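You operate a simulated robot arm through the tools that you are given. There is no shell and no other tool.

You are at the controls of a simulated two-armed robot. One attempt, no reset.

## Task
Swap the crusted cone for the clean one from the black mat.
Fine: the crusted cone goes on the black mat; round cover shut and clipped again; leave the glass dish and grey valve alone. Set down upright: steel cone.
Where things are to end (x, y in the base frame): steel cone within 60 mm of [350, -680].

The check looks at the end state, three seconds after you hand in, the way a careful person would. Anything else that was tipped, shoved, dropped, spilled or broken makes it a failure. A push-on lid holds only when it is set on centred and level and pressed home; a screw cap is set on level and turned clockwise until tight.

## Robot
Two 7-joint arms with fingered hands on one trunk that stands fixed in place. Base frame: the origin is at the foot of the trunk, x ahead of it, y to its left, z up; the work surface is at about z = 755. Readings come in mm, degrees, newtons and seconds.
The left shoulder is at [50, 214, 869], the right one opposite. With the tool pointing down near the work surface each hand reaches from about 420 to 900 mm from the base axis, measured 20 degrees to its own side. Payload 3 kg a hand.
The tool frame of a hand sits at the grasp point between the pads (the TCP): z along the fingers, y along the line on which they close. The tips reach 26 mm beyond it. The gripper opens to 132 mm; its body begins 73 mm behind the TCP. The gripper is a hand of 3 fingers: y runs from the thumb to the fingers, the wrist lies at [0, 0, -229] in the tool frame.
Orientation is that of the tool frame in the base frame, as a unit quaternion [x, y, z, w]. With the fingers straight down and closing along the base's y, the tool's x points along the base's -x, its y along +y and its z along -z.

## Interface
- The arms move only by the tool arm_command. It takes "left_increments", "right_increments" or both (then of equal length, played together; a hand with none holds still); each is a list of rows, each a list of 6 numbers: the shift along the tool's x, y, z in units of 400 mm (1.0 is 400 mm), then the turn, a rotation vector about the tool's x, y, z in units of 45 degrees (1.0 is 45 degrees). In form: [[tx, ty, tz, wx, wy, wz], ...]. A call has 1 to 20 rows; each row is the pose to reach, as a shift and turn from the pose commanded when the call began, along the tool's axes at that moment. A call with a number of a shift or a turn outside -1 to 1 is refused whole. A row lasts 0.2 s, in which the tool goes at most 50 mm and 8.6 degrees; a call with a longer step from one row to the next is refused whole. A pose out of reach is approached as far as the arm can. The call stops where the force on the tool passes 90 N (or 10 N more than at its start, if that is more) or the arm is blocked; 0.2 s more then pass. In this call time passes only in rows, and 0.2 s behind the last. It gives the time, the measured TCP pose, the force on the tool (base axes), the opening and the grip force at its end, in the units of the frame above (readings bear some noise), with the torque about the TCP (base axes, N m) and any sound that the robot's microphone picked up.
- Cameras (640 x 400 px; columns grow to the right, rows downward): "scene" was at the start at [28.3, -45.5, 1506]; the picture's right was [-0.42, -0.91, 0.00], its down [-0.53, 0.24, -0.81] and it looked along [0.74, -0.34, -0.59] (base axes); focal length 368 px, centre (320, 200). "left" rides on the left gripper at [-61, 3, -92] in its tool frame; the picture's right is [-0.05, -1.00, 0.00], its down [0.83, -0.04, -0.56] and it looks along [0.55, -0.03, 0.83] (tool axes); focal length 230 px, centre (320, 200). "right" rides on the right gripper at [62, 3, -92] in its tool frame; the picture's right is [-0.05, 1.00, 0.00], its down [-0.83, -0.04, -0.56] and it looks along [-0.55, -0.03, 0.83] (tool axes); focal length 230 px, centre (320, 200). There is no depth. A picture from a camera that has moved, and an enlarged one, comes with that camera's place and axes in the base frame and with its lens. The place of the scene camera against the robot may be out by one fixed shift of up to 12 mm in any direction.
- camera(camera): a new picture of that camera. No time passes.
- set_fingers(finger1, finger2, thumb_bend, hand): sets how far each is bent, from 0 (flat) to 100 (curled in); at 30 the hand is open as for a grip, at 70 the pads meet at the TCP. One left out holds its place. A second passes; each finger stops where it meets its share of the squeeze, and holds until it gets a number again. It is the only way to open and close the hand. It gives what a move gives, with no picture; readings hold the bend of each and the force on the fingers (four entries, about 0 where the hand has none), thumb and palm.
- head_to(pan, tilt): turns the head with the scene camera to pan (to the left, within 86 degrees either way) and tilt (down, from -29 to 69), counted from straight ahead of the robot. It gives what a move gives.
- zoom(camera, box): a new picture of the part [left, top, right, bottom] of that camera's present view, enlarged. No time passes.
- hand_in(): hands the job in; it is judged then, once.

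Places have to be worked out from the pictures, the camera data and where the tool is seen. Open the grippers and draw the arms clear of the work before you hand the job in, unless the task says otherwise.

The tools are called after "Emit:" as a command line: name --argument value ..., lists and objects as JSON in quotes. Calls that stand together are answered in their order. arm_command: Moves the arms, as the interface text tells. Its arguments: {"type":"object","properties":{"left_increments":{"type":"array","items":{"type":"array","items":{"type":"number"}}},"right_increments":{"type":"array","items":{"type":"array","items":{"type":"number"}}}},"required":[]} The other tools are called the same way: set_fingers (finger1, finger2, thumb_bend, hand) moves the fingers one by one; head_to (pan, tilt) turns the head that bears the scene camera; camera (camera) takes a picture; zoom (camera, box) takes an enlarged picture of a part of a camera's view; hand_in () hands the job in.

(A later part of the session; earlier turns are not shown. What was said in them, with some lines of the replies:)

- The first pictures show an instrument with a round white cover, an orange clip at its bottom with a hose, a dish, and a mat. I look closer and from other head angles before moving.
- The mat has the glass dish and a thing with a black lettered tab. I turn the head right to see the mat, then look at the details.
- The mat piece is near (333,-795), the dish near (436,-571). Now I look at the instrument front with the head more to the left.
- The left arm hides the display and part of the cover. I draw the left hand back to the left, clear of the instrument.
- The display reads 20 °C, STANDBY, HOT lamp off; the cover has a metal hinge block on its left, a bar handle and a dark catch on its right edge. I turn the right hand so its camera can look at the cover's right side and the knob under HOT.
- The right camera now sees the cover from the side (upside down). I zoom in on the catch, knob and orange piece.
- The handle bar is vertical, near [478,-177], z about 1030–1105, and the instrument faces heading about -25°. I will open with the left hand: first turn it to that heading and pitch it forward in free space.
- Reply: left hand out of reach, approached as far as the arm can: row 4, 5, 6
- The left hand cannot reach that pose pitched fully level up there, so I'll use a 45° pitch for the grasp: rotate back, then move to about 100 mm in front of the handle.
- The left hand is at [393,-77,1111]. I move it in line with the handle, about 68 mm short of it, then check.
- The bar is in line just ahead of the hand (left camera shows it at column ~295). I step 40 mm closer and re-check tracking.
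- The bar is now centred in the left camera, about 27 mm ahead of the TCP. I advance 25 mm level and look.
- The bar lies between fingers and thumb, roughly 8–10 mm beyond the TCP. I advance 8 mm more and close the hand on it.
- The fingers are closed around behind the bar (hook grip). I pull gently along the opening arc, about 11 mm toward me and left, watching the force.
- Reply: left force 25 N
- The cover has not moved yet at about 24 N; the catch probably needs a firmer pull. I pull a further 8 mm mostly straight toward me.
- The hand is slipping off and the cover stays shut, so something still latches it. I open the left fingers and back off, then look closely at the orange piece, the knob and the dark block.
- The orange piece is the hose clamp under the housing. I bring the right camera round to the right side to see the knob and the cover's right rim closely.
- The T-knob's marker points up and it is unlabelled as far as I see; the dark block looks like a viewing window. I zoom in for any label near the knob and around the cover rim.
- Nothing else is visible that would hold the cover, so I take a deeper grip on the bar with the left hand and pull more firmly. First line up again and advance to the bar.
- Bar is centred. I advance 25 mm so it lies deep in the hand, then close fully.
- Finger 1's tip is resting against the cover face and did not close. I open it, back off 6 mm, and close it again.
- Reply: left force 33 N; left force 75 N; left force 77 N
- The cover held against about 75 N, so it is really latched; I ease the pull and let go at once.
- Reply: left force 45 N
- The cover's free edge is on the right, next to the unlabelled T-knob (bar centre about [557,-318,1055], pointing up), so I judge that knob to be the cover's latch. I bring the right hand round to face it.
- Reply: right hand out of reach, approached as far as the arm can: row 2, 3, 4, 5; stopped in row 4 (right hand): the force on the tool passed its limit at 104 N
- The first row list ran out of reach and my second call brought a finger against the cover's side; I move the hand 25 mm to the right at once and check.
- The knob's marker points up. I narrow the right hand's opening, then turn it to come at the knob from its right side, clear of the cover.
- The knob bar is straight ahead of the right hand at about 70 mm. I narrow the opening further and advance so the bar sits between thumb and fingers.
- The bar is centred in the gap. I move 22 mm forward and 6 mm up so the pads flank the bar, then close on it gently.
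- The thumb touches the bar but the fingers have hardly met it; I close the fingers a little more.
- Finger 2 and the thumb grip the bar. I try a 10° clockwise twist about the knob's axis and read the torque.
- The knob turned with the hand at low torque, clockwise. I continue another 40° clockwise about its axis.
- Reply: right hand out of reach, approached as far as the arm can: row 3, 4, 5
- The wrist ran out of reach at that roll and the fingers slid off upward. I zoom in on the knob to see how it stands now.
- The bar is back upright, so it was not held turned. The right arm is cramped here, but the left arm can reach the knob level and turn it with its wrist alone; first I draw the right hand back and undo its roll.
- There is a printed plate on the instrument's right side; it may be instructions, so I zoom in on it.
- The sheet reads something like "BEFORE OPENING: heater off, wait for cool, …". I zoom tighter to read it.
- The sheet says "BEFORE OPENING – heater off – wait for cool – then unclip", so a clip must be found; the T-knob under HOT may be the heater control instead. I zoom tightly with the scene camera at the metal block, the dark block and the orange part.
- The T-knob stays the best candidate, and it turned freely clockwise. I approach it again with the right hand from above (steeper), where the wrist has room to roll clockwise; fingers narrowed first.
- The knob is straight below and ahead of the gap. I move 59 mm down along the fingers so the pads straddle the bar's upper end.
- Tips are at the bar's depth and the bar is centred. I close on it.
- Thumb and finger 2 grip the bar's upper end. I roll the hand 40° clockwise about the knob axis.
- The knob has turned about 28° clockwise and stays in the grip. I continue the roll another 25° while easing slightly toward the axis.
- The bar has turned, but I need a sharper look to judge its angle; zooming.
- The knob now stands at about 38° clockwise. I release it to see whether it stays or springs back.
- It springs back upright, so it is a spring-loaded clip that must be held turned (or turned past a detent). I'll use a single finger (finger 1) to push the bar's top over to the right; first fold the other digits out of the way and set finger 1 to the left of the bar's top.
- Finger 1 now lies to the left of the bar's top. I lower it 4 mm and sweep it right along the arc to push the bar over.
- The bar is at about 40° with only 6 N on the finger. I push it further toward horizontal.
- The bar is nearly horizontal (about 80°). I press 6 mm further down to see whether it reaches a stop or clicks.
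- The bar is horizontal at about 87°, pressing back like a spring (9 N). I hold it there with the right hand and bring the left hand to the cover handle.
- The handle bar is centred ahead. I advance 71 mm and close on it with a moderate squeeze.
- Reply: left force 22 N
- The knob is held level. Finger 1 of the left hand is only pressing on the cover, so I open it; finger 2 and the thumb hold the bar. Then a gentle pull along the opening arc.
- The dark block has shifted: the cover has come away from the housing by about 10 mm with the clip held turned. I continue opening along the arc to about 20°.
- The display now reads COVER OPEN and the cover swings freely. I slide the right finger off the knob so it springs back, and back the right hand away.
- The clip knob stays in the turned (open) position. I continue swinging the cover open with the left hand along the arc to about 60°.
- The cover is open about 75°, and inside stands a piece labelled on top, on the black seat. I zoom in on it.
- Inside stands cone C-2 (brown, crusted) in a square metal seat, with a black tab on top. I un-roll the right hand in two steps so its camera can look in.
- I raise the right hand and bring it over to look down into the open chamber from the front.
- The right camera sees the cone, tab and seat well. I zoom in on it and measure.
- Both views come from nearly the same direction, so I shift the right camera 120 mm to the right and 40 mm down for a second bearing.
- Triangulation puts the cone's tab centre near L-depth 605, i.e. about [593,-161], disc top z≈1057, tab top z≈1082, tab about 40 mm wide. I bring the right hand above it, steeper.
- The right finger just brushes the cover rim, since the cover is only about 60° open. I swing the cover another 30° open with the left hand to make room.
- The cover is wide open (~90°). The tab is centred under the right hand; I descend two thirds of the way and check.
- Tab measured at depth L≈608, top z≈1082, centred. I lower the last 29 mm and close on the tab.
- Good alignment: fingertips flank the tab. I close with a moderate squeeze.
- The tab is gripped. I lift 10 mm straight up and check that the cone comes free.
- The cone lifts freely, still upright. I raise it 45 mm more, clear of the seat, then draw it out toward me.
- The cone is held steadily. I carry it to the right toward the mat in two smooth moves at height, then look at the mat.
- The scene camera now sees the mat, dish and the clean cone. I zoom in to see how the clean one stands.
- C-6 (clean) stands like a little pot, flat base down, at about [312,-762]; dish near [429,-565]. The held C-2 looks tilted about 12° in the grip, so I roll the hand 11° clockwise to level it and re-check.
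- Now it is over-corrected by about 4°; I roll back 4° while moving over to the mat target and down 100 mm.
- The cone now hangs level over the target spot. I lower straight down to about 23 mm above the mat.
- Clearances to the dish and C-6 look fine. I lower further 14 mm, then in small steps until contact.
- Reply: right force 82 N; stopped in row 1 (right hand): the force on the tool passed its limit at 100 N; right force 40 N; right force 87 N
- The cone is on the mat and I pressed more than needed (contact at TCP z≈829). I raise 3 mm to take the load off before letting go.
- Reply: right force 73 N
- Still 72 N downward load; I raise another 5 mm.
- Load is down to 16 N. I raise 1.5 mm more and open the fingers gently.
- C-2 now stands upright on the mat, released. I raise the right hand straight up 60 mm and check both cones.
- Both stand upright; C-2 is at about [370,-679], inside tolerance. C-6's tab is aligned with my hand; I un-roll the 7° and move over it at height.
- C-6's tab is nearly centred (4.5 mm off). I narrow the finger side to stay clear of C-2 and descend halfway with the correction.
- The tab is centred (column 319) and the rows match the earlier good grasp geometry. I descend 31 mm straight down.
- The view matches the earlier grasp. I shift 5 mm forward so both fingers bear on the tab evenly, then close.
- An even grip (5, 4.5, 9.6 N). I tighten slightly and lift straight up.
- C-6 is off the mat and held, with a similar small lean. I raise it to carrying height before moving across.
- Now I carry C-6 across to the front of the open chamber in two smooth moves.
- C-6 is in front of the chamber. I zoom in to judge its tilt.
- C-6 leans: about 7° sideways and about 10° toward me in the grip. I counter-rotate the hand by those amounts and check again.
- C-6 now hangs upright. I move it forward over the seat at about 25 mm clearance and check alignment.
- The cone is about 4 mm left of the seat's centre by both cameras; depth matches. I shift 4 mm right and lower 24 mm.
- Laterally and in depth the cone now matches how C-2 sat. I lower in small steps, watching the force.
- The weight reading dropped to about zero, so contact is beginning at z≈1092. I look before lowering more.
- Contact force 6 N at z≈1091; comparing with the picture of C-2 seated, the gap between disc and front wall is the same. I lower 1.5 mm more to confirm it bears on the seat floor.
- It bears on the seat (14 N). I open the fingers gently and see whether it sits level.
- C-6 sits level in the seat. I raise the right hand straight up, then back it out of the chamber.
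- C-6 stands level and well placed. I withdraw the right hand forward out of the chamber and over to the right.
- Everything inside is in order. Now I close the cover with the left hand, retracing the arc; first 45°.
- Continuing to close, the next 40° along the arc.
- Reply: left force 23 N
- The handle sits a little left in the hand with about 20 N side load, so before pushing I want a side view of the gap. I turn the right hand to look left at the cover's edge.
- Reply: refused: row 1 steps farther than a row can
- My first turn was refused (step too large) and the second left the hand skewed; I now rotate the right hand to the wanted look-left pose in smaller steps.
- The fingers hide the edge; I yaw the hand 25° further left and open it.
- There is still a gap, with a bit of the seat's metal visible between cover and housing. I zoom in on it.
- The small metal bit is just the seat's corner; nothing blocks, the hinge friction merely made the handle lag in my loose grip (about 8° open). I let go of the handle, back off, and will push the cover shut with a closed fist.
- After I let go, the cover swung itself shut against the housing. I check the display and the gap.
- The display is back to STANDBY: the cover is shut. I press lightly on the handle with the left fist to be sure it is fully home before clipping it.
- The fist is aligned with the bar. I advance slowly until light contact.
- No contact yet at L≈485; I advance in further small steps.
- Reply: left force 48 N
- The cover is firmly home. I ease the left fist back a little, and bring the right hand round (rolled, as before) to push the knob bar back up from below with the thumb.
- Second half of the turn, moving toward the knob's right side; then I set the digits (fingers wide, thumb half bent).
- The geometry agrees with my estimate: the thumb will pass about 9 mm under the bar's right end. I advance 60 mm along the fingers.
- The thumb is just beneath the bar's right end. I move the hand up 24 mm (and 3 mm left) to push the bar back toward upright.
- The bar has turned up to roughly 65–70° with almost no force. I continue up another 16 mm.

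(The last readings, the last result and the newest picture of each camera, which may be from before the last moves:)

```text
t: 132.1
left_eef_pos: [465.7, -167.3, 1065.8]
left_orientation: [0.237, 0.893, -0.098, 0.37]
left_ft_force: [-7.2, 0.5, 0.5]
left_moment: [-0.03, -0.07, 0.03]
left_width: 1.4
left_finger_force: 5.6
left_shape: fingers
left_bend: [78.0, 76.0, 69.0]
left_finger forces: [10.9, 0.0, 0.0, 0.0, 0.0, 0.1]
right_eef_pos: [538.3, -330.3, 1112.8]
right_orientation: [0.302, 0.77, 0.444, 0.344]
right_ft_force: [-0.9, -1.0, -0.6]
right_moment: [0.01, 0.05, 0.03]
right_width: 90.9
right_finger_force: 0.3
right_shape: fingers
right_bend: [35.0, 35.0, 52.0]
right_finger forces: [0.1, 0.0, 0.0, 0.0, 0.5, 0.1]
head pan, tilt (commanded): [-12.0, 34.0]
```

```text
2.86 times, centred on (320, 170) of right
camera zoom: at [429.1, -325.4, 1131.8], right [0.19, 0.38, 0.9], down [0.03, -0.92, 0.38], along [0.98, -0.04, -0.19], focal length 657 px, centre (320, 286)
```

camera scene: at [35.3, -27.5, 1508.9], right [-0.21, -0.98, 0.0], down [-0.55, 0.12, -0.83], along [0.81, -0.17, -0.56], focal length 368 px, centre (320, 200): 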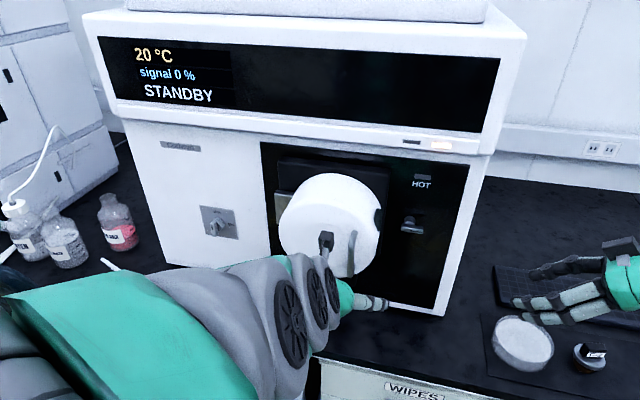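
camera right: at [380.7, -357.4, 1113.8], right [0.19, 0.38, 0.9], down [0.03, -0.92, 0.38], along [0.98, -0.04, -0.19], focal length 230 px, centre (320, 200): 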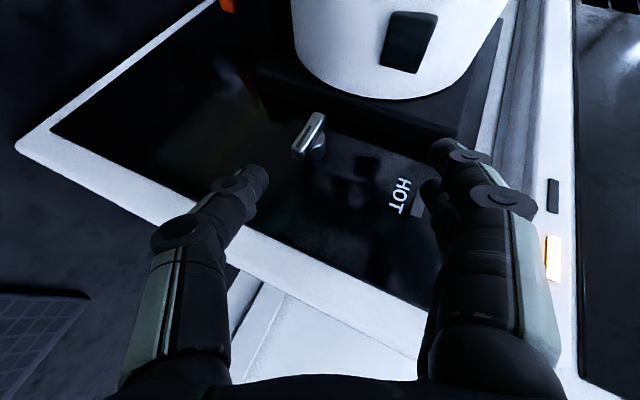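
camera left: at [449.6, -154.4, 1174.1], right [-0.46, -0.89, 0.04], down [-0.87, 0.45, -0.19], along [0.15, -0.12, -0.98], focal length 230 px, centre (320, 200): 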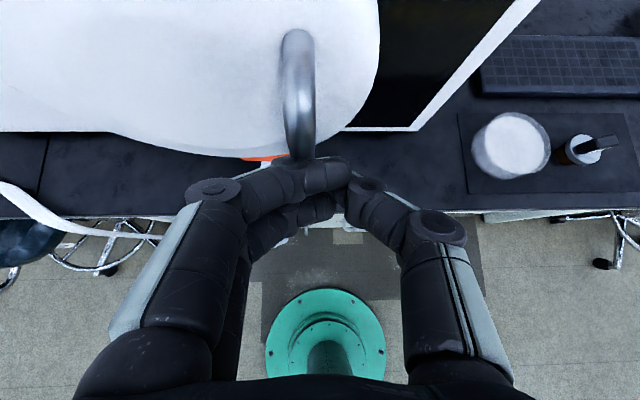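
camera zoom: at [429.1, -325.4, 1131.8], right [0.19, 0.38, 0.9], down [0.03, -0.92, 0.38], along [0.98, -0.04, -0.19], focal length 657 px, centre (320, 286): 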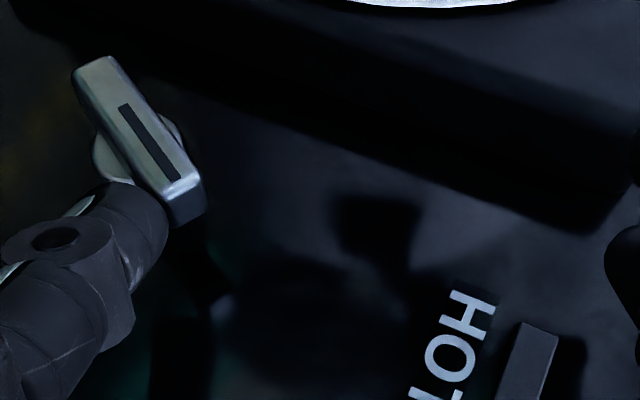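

The bar is near 45°. I push it further by moving left and slightly up.

Emit:
arm_command --right_increments '[[0.005, 0.0225, 0.01, 0, 0, 0], [0.0118, 0.029, 0.0215, 0, 0, 0]]'

Emit:
zoom --camera "scene" --box '[360, 180, 480, 270]'

Emit:
zoom --camera "right" --box '[220, 100, 420, 240]'

```text
t: 132.7
left_eef_pos: [466.4, -167.6, 1067.7]
left_orientation: [0.236, 0.893, -0.098, 0.37]
left_ft_force: [-6.1, 1.1, 0.1]
left_moment: [-0.02, -0.1, 0.06]
left_width: 1.4
left_finger_force: 5.8
left_shape: fingers
left_bend: [78.0, 76.0, 69.0]
left_finger forces: [11.1, 0.0, 0.0, 0.0, 0.0, 0.0]
right_eef_pos: [544.1, -317.9, 1118.6]
right_orientation: [0.302, 0.77, 0.445, 0.343]
right_ft_force: [-4.2, -4.5, 2.1]
right_moment: [-0.16, 0.14, -0.08]
right_width: 90.3
right_finger_force: 2.9
right_shape: fingers
right_bend: [35.0, 35.0, 52.0]
right_finger forces: [0.1, 0.0, 0.1, 0.1, 5.3, 0.0]
head pan, tilt (commanded): [-12.0, 34.0]
```

```text
4.44 times, centred on (420, 225) of scene
camera zoom: at [35.1, -27.6, 1508.9], right [-0.21, -0.98, 0.0], down [-0.55, 0.12, -0.83], along [0.81, -0.17, -0.56], focal length 1634 px, centre (-124, 89)
```

zoom: 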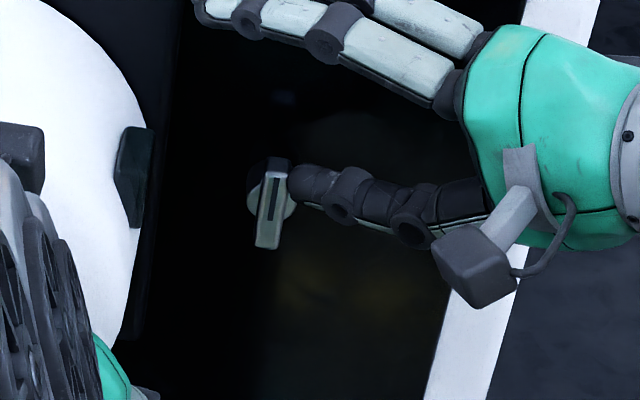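

```text
2.86 times, centred on (320, 170) of right
camera zoom: at [435.2, -313.3, 1137.7], right [0.19, 0.38, 0.9], down [0.03, -0.92, 0.38], along [0.98, -0.04, -0.19], focal length 657 px, centre (320, 286)
```

zoom: 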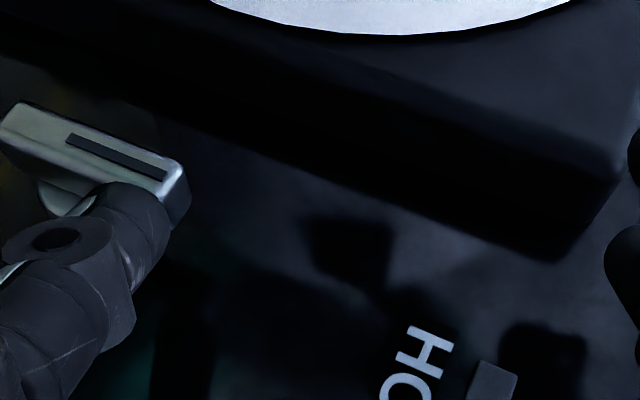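

The bar is practically upright with 5 N on the thumb, i.e. at its stop. I push 3 mm more to make sure.

Emit:
arm_command --right_increments '[[0.0034, 0.0034, 0.0058, 0, 0, 0]]'

Emit:
zoom --camera "scene" --box '[390, 200, 440, 250]'

```text
t: 133.1
left_eef_pos: [465.6, -168.6, 1067.5]
left_orientation: [0.237, 0.893, -0.099, 0.37]
left_ft_force: [-6.5, 3.6, 1.7]
left_moment: [-0.05, -0.09, 0.07]
left_width: 1.5
left_finger_force: 5.9
left_shape: fingers
left_bend: [78.0, 76.0, 69.0]
left_finger forces: [11.7, 0.1, 0.1, 0.1, 0.1, 0.0]
right_eef_pos: [545.0, -317.2, 1117.8]
right_orientation: [0.303, 0.77, 0.443, 0.345]
right_ft_force: [-10.4, -17.2, 8.2]
right_moment: [-0.86, 0.35, -0.26]
right_width: 92.0
right_finger_force: 9.7
right_shape: fingers
right_bend: [35.0, 35.0, 52.0]
right_finger forces: [0.0, 0.0, 0.1, 0.0, 19.8, 0.0]
head pan, tilt (commanded): [-12.0, 34.0]
```

```text
8.00 times, centred on (415, 225) of scene
camera zoom: at [34.9, -27.8, 1508.9], right [-0.21, -0.98, 0.0], down [-0.55, 0.12, -0.83], along [0.81, -0.17, -0.56], focal length 2942 px, centre (-440, 0)
```

zoom: 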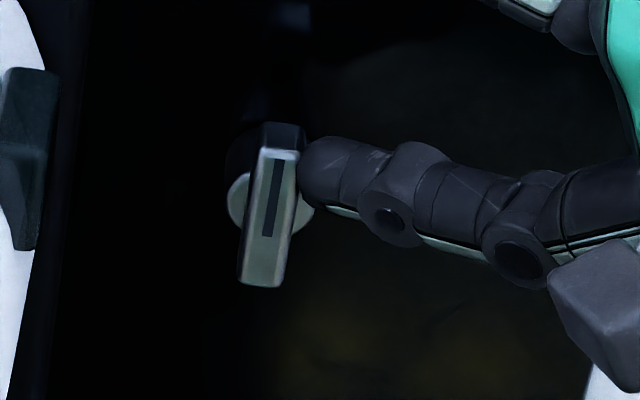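

The thumb meets a hard stop: the knob is back upright. I move the thumb away to the right and see whether it stays.

Emit:
arm_command --right_increments '[[-0.0168, -0.0168, -0.029, 0, 0, 0], [-0.034, -0.034, -0.058, 0, 0, 0], [-0.034, -0.034, -0.13, 0, 0, 0], [-0.034, -0.034, -0.21, 0, 0, 0]]'

Emit:
zoom --camera "scene" --box '[360, 160, 480, 260]'

Emit:
zoom --camera "right" --box '[160, 60, 420, 240]'

```text
t: 134.1
left_eef_pos: [465.3, -167.0, 1067.1]
left_orientation: [0.235, 0.893, -0.097, 0.37]
left_ft_force: [-6.7, 1.6, -0.3]
left_moment: [-0.01, -0.03, 0.04]
left_width: 1.1
left_finger_force: 6.0
left_shape: fingers
left_bend: [78.0, 76.0, 69.0]
left_finger forces: [11.7, 0.0, 0.1, 0.0, 0.1, 0.0]
right_eef_pos: [483.4, -370.8, 1140.0]
right_orientation: [0.303, 0.771, 0.444, 0.342]
right_ft_force: [0.4, -0.2, -0.7]
right_moment: [-0.01, 0.01, -0.02]
right_width: 89.9
right_finger_force: 0.0
right_shape: fingers
right_bend: [35.0, 35.0, 52.0]
right_finger forces: [0.1, 0.0, 0.0, 0.1, 0.1, 0.1]
head pan, tilt (commanded): [-12.0, 34.0]
```

```text
4.00 times, centred on (420, 210) of scene
camera zoom: at [35.2, -27.5, 1508.9], right [-0.21, -0.98, 0.0], down [-0.55, 0.12, -0.83], along [0.81, -0.17, -0.56], focal length 1471 px, centre (-80, 160)
```

zoom: 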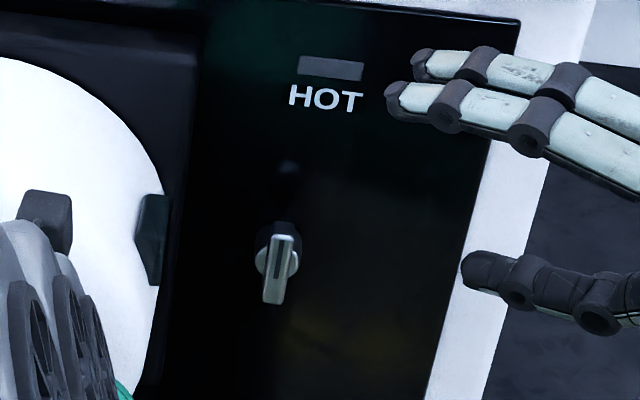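

```text
2.22 times, centred on (290, 150) of right
camera zoom: at [374.7, -366.4, 1159.9], right [0.19, 0.38, 0.9], down [0.03, -0.92, 0.38], along [0.98, -0.04, -0.19], focal length 511 px, centre (387, 311)
```

zoom: 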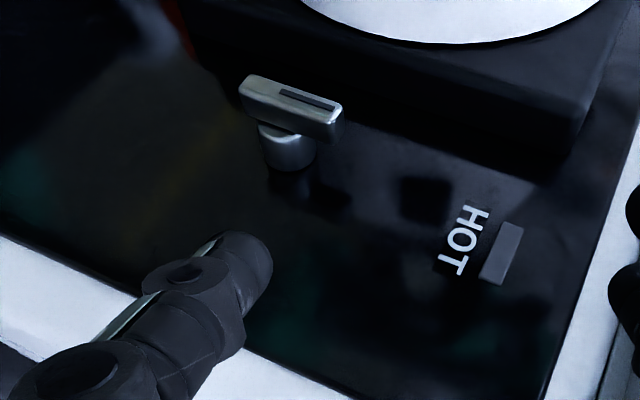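

The knob stays upright, as at the start. To confirm the clip holds, I'll tug the handle gently with the left hand: first back off and open it.

Emit:
arm_command --left_increments '[[0.04, 0, -0.04, 0, 0, 0], [0.088, 0, -0.088, 0, 0, 0]]'

Emit:
set_fingers --hand "left" --finger1 28 --finger2 28 --thumb_bend 28

Emit:
camera --camera "left"

Emit:
camera --camera "scene"

```text
t: 134.7
left_eef_pos: [422.6, -142.7, 1066.9]
left_orientation: [0.237, 0.893, -0.098, 0.37]
left_ft_force: [-0.8, 0.6, 0.3]
left_moment: [0.0, -0.01, -0.02]
left_width: 1.1
left_finger_force: 0.1
left_shape: fingers
left_bend: [77.0, 76.0, 69.0]
left_finger forces: [0.0, 0.1, 0.0, 0.0, 0.1, 0.0]
right_eef_pos: [483.5, -371.6, 1140.1]
right_orientation: [0.302, 0.77, 0.445, 0.343]
right_ft_force: [0.2, -0.6, 0.6]
right_moment: [-0.03, 0.0, 0.0]
right_width: 89.5
right_finger_force: 0.0
right_shape: fingers
right_bend: [35.0, 35.0, 52.0]
right_finger forces: [0.0, 0.1, 0.0, 0.1, 0.1, 0.0]
head pan, tilt (commanded): [-12.0, 34.0]
```

```text
t: 135.7
left_eef_pos: [423.1, -143.4, 1066.4]
left_orientation: [0.236, 0.893, -0.097, 0.37]
left_ft_force: [0.6, -0.5, 0.8]
left_moment: [0.0, 0.02, -0.01]
left_width: 138.1
left_finger_force: 0.1
left_shape: fingers
left_bend: [28.0, 28.0, 28.0]
left_finger forces: [0.0, 0.1, 0.0, 0.0, 0.1, 0.0]
right_eef_pos: [484.8, -371.5, 1140.6]
right_orientation: [0.302, 0.771, 0.443, 0.343]
right_ft_force: [-0.7, -0.1, -0.3]
right_moment: [0.03, 0.0, -0.02]
right_width: 89.5
right_finger_force: 0.1
right_shape: fingers
right_bend: [35.0, 35.0, 52.0]
right_finger forces: [0.1, 0.0, 0.0, 0.0, 0.0, 0.0]
head pan, tilt (commanded): [-12.0, 34.0]
```

```text
taken
camera left: at [404.6, -129.3, 1175.8], right [-0.46, -0.89, 0.04], down [-0.87, 0.45, -0.2], along [0.16, -0.12, -0.98], focal length 230 px, centre (320, 200)
```

left: 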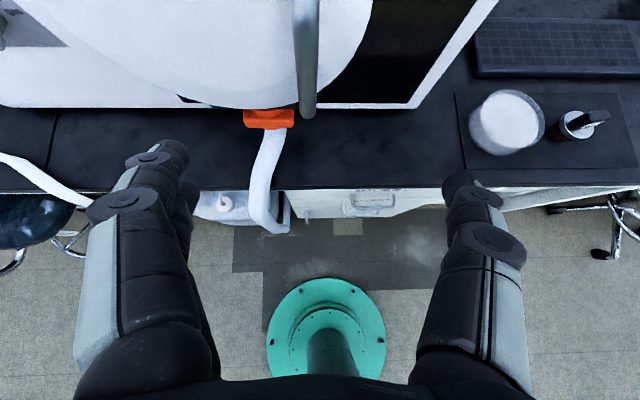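

```text
taken
camera scene: at [35.4, -27.5, 1508.9], right [-0.21, -0.98, 0.0], down [-0.55, 0.12, -0.83], along [0.81, -0.17, -0.56], focal length 368 px, centre (320, 200)
```

scene: 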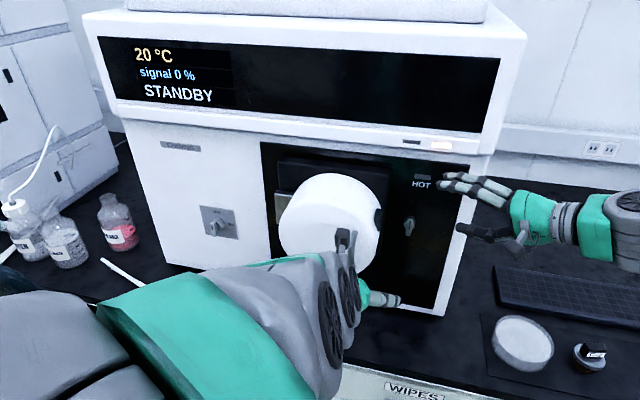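

The display shows STANDBY. I advance to the bar, close finger 2 and thumb behind it, and pull lightly.

Emit:
arm_command --left_increments '[[-0.04, 0.0325, 0.04, 0, 0, 0], [-0.08, 0.0325, 0.08, 0, 0, 0], [-0.1184, 0.0325, 0.1184, 0, 0, 0]]'

Emit:
set_fingers --hand "left" --finger2 76 --thumb_bend 76

Emit:
camera --camera "left"

```text
t: 136.5
left_eef_pos: [488.2, -164.9, 1066.1]
left_orientation: [0.237, 0.893, -0.099, 0.37]
left_ft_force: [0.3, 0.3, 0.0]
left_moment: [0.02, 0.02, 0.02]
left_width: 138.2
left_finger_force: 0.0
left_shape: fingers
left_bend: [28.0, 28.0, 28.0]
left_finger forces: [0.1, 0.1, 0.0, 0.0, 0.0, 0.0]
right_eef_pos: [484.0, -370.9, 1140.7]
right_orientation: [0.303, 0.77, 0.444, 0.343]
right_ft_force: [-0.5, 0.0, 0.0]
right_moment: [0.0, -0.03, 0.0]
right_width: 89.5
right_finger_force: 0.1
right_shape: fingers
right_bend: [35.0, 35.0, 52.0]
right_finger forces: [0.0, 0.1, 0.0, 0.0, 0.1, 0.0]
head pan, tilt (commanded): [-12.0, 34.0]
```

```text
t: 137.5
left_eef_pos: [488.3, -163.5, 1066.8]
left_orientation: [0.236, 0.893, -0.097, 0.37]
left_ft_force: [4.4, -8.2, -5.8]
left_moment: [-0.04, -0.09, 0.02]
left_width: 73.4
left_finger_force: 9.1
left_shape: fingers
left_bend: [28.0, 73.0, 68.0]
left_finger forces: [0.0, 5.3, 0.0, 0.0, 12.3, 0.1]
right_eef_pos: [483.8, -370.9, 1140.5]
right_orientation: [0.303, 0.771, 0.444, 0.343]
right_ft_force: [0.2, 0.6, 0.3]
right_moment: [0.03, 0.01, 0.0]
right_width: 89.6
right_finger_force: 0.1
right_shape: fingers
right_bend: [35.0, 35.0, 52.0]
right_finger forces: [0.1, 0.0, 0.1, 0.1, 0.1, 0.0]
head pan, tilt (commanded): [-12.0, 34.0]
```

```text
taken
camera left: at [469.8, -151.1, 1175.2], right [-0.46, -0.89, 0.04], down [-0.87, 0.45, -0.19], along [0.16, -0.12, -0.98], focal length 230 px, centre (320, 200)
```

left: 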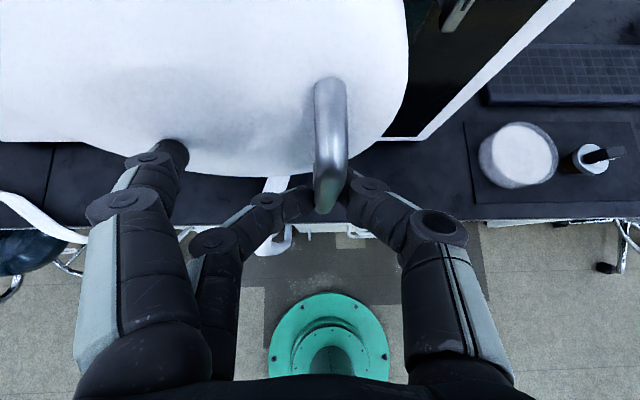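

Now a gentle pull of about 4 mm to feel whether the cover is held.

Emit:
arm_command --left_increments '[[0.0035, 0.0, -0.0035, 0, 0, 0], [0.007, 0.0, -0.007, 0, 0, 0]]'

Emit:
zoom --camera "scene" --box '[340, 170, 440, 260]'

```text
t: 138.1
left_eef_pos: [483.4, -162.7, 1067.5]
left_orientation: [0.237, 0.893, -0.099, 0.37]
left_ft_force: [13.6, -12.5, 0.0]
left_moment: [-0.13, -0.23, 0.06]
left_width: 75.3
left_finger_force: 10.2
left_shape: fingers
left_bend: [28.0, 73.0, 68.0]
left_finger forces: [0.0, 4.7, 0.0, 0.0, 16.0, 0.0]
right_eef_pos: [484.5, -371.6, 1140.3]
right_orientation: [0.303, 0.77, 0.444, 0.343]
right_ft_force: [0.5, -0.5, 0.9]
right_moment: [0.04, 0.0, 0.0]
right_width: 89.5
right_finger_force: 0.1
right_shape: fingers
right_bend: [35.0, 35.0, 52.0]
right_finger forces: [0.0, 0.1, 0.0, 0.0, 0.1, 0.0]
head pan, tilt (commanded): [-12.0, 34.0]
```

```text
4.44 times, centred on (390, 215) of scene
camera zoom: at [35.6, -27.8, 1508.9], right [-0.21, -0.98, 0.0], down [-0.55, 0.12, -0.83], along [0.81, -0.17, -0.56], focal length 1634 px, centre (9, 133)
```

zoom: 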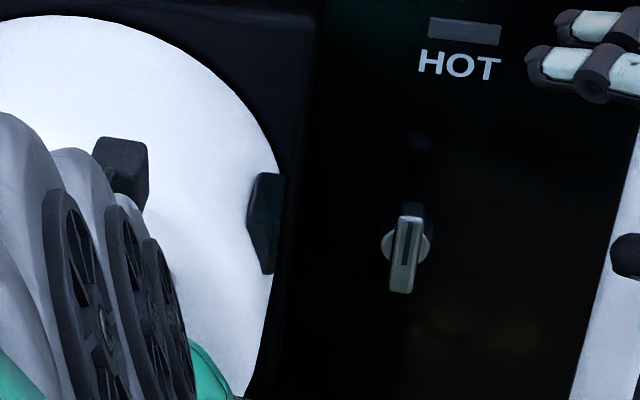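

18 N and the dark block has not moved, so the clip seems to hold. I pull 4 mm further to be certain (unclipped it came open at about 13 N).

Emit:
arm_command --left_increments '[[0.0035, 0.0, -0.0035, 0, 0, 0], [0.007, 0.0, -0.007, 0, 0, 0]]'

Emit:
zoom --camera "scene" --box '[340, 170, 440, 260]'

```text
t: 138.7
left_eef_pos: [478.9, -159.6, 1067.9]
left_orientation: [0.236, 0.893, -0.098, 0.37]
left_ft_force: [3.8, -12.2, 0.9]
left_moment: [-0.17, -0.03, 0.01]
left_width: 76.6
left_finger_force: 8.3
left_shape: fingers
left_bend: [28.0, 74.0, 68.0]
left_finger forces: [0.0, 4.1, 0.1, 0.1, 12.9, 0.0]
right_eef_pos: [483.6, -371.9, 1139.3]
right_orientation: [0.303, 0.77, 0.445, 0.343]
right_ft_force: [0.3, -1.1, 0.6]
right_moment: [-0.01, -0.02, 0.01]
right_width: 89.7
right_finger_force: 0.0
right_shape: fingers
right_bend: [35.0, 35.0, 52.0]
right_finger forces: [0.1, 0.0, 0.0, 0.0, 0.1, 0.0]
head pan, tilt (commanded): [-12.0, 34.0]
```

```text
4.44 times, centred on (390, 215) of scene
camera zoom: at [35.4, -27.7, 1508.9], right [-0.21, -0.98, 0.0], down [-0.55, 0.12, -0.83], along [0.81, -0.17, -0.56], focal length 1634 px, centre (9, 133)
```

zoom: 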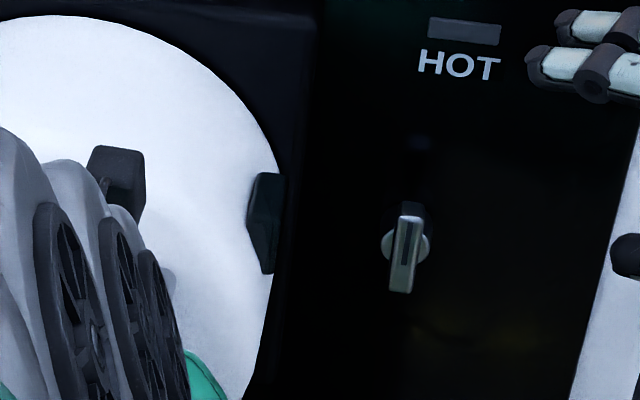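

The cover stays put: clipped. I release the handle and draw both arms clear of the work.

Emit:
set_fingers --hand "left" --finger1 28 --finger2 28 --thumb_bend 28

Emit:
arm_command --left_increments '[[0.04, 0, -0.04, 0, 0, 0], [0.08, 0, -0.08, 0, 0, 0], [0.12, 0, -0.12, 0, 0, 0], [0.1, 0.1, -0.14, 0, 0, 0], [0.08, 0.2, -0.16, 0, 0, 0], [0.06, 0.3, -0.18, 0, 0, 0], [0.04, 0.4, -0.2, 0, 0, 0], [0.02, 0.5, -0.22, 0, 0, 0], [0.0, 0.6, -0.24, 0, 0, 0], [-0.02, 0.7, -0.26, 0, 0, 0]]' --right_increments '[[0, 0, -0.06, 0, 0, 0], [0, 0, -0.12, 0, 0, 0], [0, 0, -0.18, 0, 0, 0], [0, 0, -0.24, 0, 0, 0], [0, 0, -0.24, 0, 0, 0], [0, 0, -0.24, 0, 0, 0], [0, 0, -0.24, 0, 0, 0], [0, 0, -0.24, 0, 0, 0], [0, 0, -0.24, 0, 0, 0], [0, 0, -0.24, 0, 0, 0]]'

Emit:
camera --camera "scene"

Emit:
zoom --camera "scene" --box '[180, 150, 460, 330]'

Emit:
zoom --camera "scene" --box '[470, 280, 640, 400]'

```text
t: 139.7
left_eef_pos: [480.0, -160.1, 1066.8]
left_orientation: [0.237, 0.893, -0.099, 0.37]
left_ft_force: [-1.0, -0.3, 0.2]
left_moment: [0.02, -0.01, -0.02]
left_width: 138.3
left_finger_force: 0.1
left_shape: fingers
left_bend: [28.0, 28.0, 28.0]
left_finger forces: [0.0, 0.0, 0.0, 0.1, 0.0, 0.1]
right_eef_pos: [485.2, -370.8, 1140.1]
right_orientation: [0.302, 0.77, 0.444, 0.344]
right_ft_force: [0.4, -0.3, 0.6]
right_moment: [-0.01, 0.0, 0.05]
right_width: 89.7
right_finger_force: 0.1
right_shape: fingers
right_bend: [35.0, 35.0, 52.0]
right_finger forces: [0.0, 0.1, 0.0, 0.0, 0.1, 0.0]
head pan, tilt (commanded): [-12.0, 34.0]
```

```text
t: 141.9
left_eef_pos: [559.1, 117.7, 1145.4]
left_orientation: [0.236, 0.893, -0.099, 0.37]
left_ft_force: [0.8, 0.1, 0.2]
left_moment: [-0.02, 0.03, 0.0]
left_width: 138.3
left_finger_force: 0.1
left_shape: fingers
left_bend: [28.0, 28.0, 28.0]
left_finger forces: [0.0, 0.1, 0.1, 0.1, 0.0, 0.1]
right_eef_pos: [407.7, -417.1, 1175.4]
right_orientation: [0.303, 0.77, 0.444, 0.343]
right_ft_force: [-0.7, -0.1, -0.2]
right_moment: [0.02, 0.06, -0.04]
right_width: 89.6
right_finger_force: 0.0
right_shape: fingers
right_bend: [35.0, 35.0, 52.0]
right_finger forces: [0.1, 0.1, 0.0, 0.1, 0.0, 0.0]
head pan, tilt (commanded): [-12.0, 34.0]
```

```text
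taken
camera scene: at [35.4, -27.5, 1508.9], right [-0.21, -0.98, 0.0], down [-0.55, 0.12, -0.83], along [0.81, -0.17, -0.56], focal length 368 px, centre (320, 200)
```

scene: 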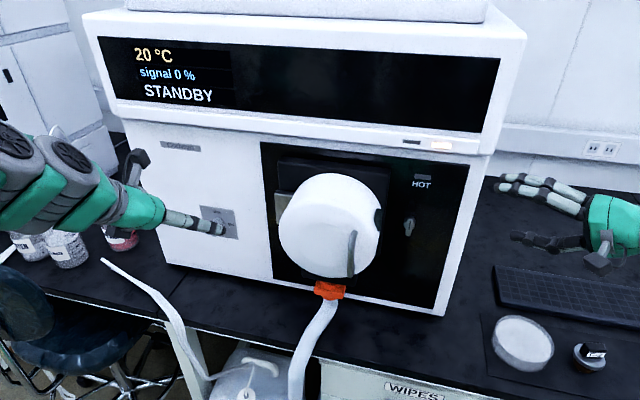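

```text
2.22 times, centred on (320, 240) of scene
camera zoom: at [35.4, -27.5, 1508.9], right [-0.21, -0.98, 0.0], down [-0.55, 0.12, -0.83], along [0.81, -0.17, -0.56], focal length 817 px, centre (320, 111)
```

zoom: 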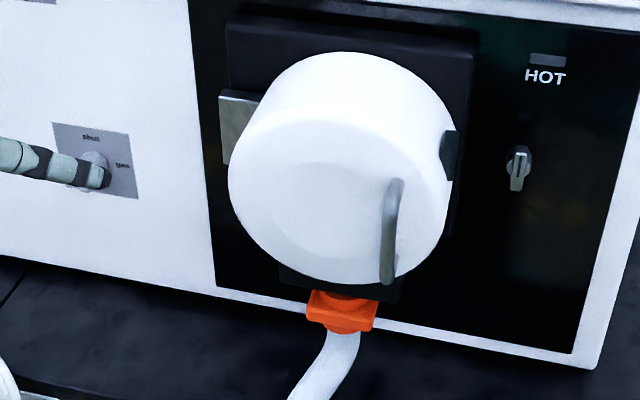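

```text
3.33 times, centred on (555, 340) of scene
camera zoom: at [35.4, -27.5, 1508.9], right [-0.21, -0.98, 0.0], down [-0.55, 0.12, -0.83], along [0.81, -0.17, -0.56], focal length 1226 px, centre (-463, -267)
```

zoom: 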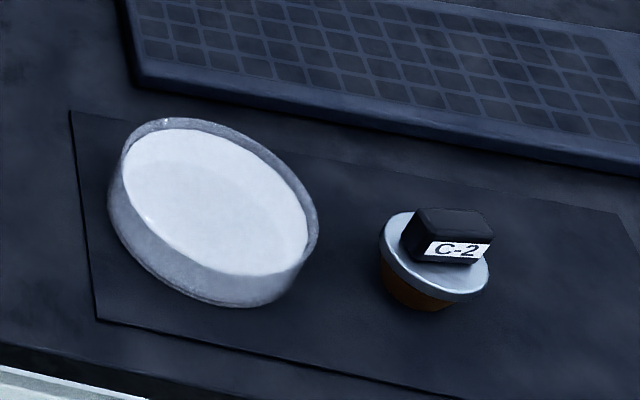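

All looks right: cover shut, knob up, C-2 upright on the mat. I pull the left arm further back and open the right hand.

Emit:
arm_command --left_increments '[[0.048, 0.026, -0.08, 0, 0, 0], [0.096, 0.052, -0.161, 0, 0, 0], [0.145, 0.078, -0.242, 0, 0, 0], [0.193, 0.104, -0.322, 0, 0, 0], [0.241, 0.13, -0.403, 0, 0, 0], [0.289, 0.156, -0.483, 0, 0, 0]]'

Emit:
set_fingers --hand "right" --finger1 30 --finger2 30 --thumb_bend 30

Emit:
camera --camera "scene"

Emit:
zoom --camera "scene" --box '[180, 180, 280, 260]'

Emit:
zoom --camera "scene" --box '[380, 160, 460, 260]'

Emit:
camera --camera "right"

```text
t: 143.3
left_eef_pos: [401.1, 280.5, 1202.3]
left_orientation: [0.235, 0.893, -0.097, 0.371]
left_ft_force: [-0.1, -0.3, -0.1]
left_moment: [0.0, -0.02, -0.04]
left_width: 138.5
left_finger_force: 0.0
left_shape: fingers
left_bend: [28.0, 28.0, 28.0]
left_finger forces: [0.1, 0.0, 0.0, 0.0, 0.0, 0.0]
right_eef_pos: [406.8, -416.1, 1174.2]
right_orientation: [0.302, 0.77, 0.445, 0.343]
right_ft_force: [-0.3, 0.5, 0.0]
right_moment: [-0.01, 0.0, -0.01]
right_width: 89.6
right_finger_force: 0.0
right_shape: fingers
right_bend: [35.0, 35.0, 52.0]
right_finger forces: [0.0, 0.0, 0.0, 0.1, 0.1, 0.0]
head pan, tilt (commanded): [-12.0, 34.0]
```

```text
t: 144.3
left_eef_pos: [401.9, 280.4, 1200.8]
left_orientation: [0.236, 0.893, -0.097, 0.37]
left_ft_force: [-0.3, -1.0, 0.1]
left_moment: [-0.02, 0.0, 0.0]
left_width: 138.1
left_finger_force: 0.1
left_shape: fingers
left_bend: [28.0, 28.0, 28.0]
left_finger forces: [0.1, 0.0, 0.0, 0.0, 0.0, 0.0]
right_eef_pos: [407.1, -417.1, 1175.0]
right_orientation: [0.302, 0.77, 0.445, 0.344]
right_ft_force: [-0.1, 0.3, -0.3]
right_moment: [0.01, -0.01, 0.02]
right_width: 134.0
right_finger_force: 0.0
right_shape: fingers
right_bend: [30.0, 30.0, 30.0]
right_finger forces: [0.1, 0.1, 0.0, 0.0, 0.1, 0.0]
head pan, tilt (commanded): [-12.0, 34.0]
```

```text
taken
camera scene: at [35.4, -27.5, 1508.9], right [-0.21, -0.98, 0.0], down [-0.55, 0.12, -0.83], along [0.81, -0.17, -0.56], focal length 368 px, centre (320, 200)
```

scene: 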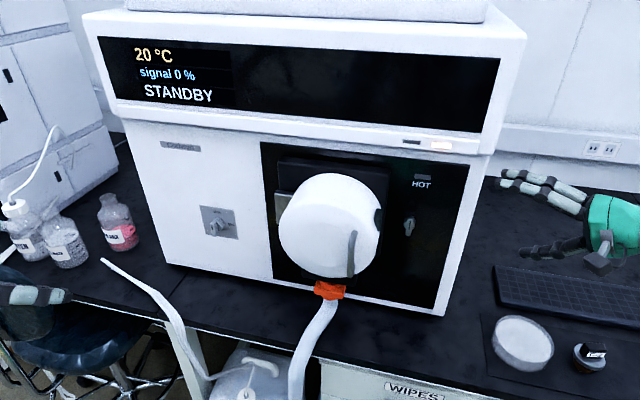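

```text
5.00 times, centred on (230, 220) of scene
camera zoom: at [35.4, -27.5, 1508.9], right [-0.21, -0.98, 0.0], down [-0.55, 0.12, -0.83], along [0.81, -0.17, -0.56], focal length 1839 px, centre (770, 100)
```

zoom: 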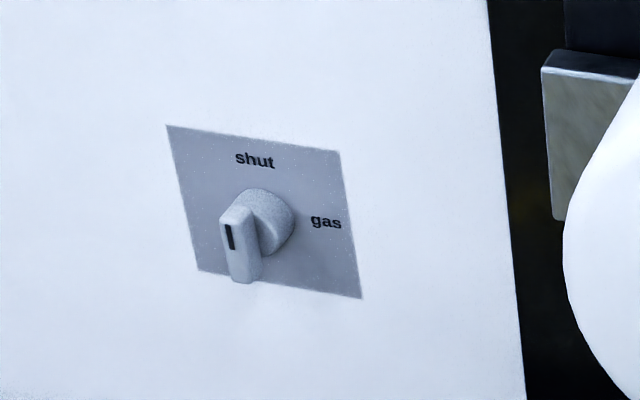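

```text
4.00 times, centred on (420, 210) of scene
camera zoom: at [35.4, -27.5, 1508.9], right [-0.21, -0.98, 0.0], down [-0.55, 0.12, -0.83], along [0.81, -0.17, -0.56], focal length 1471 px, centre (-80, 160)
```

zoom: 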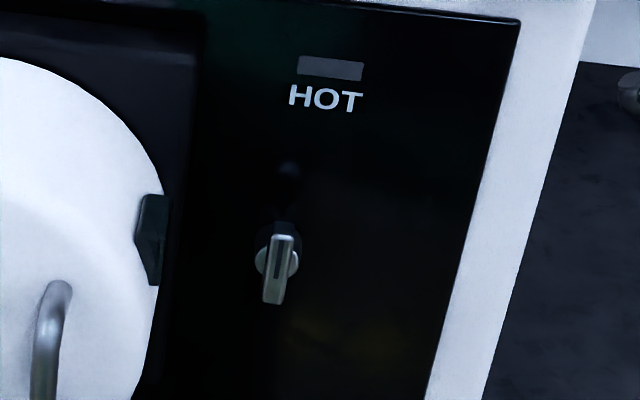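

```text
taken
camera right: at [298.4, -412.7, 1194.9], right [0.19, 0.38, 0.9], down [0.03, -0.92, 0.38], along [0.98, -0.04, -0.19], focal length 230 px, centre (320, 200)
```

right: 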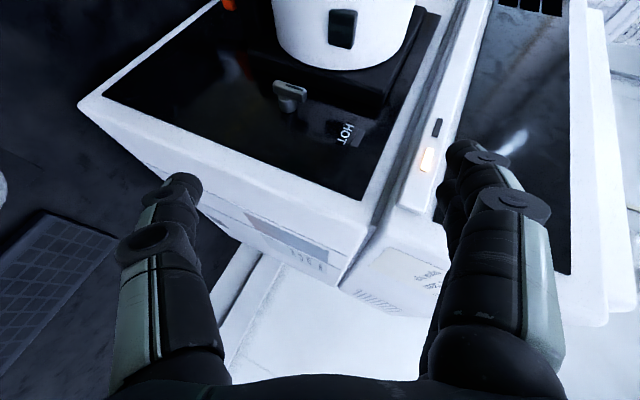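

Final check: the display shows STANDBY, the cover is shut with its knob upright, and the grey valve and dish are untouched. C-2 stands upright on the mat near [368,-679], C-6 is in the seat, and both arms are clear with hands open, so I hand the job in.

Emit:
hand_in

```text
The job is handed in.
```

I swapped the cones and handed the job in. The result of the check isn't known yet.

- **Crusted cone (C-2):** it stands upright on the black mat at about [368, -679], roughly 20 mm from the target and well inside the 60 mm limit. I took C-2 to be the "steel cone", since it was the one that had to go on the mat.
- **Clean cone (C-6):** it sits level in the instrument's seat, within a few millimetres of where C-2 had been.
- **Round cover:** it is shut, the display reads STANDBY, and the clip knob is back upright. A pull of about 18 N on the handle did not move the cover; unclipped, it had opened at about 13 N.
- **Glass dish and grey valve:** not touched. The valve looks the same as at the start.

Three contacts went harder than I intended:

- **Handle:** I pulled it with about 75 N before finding that the knob had to be turned first.
- **Side of the cover:** a right finger hit it, and the move stopped at 104 N.
- **C-2 on the mat:** I pressed it down with up to 100 N when setting it down.

I saw no damage or shift from any of these in the later pictures. Both hands are open and clear of the work.
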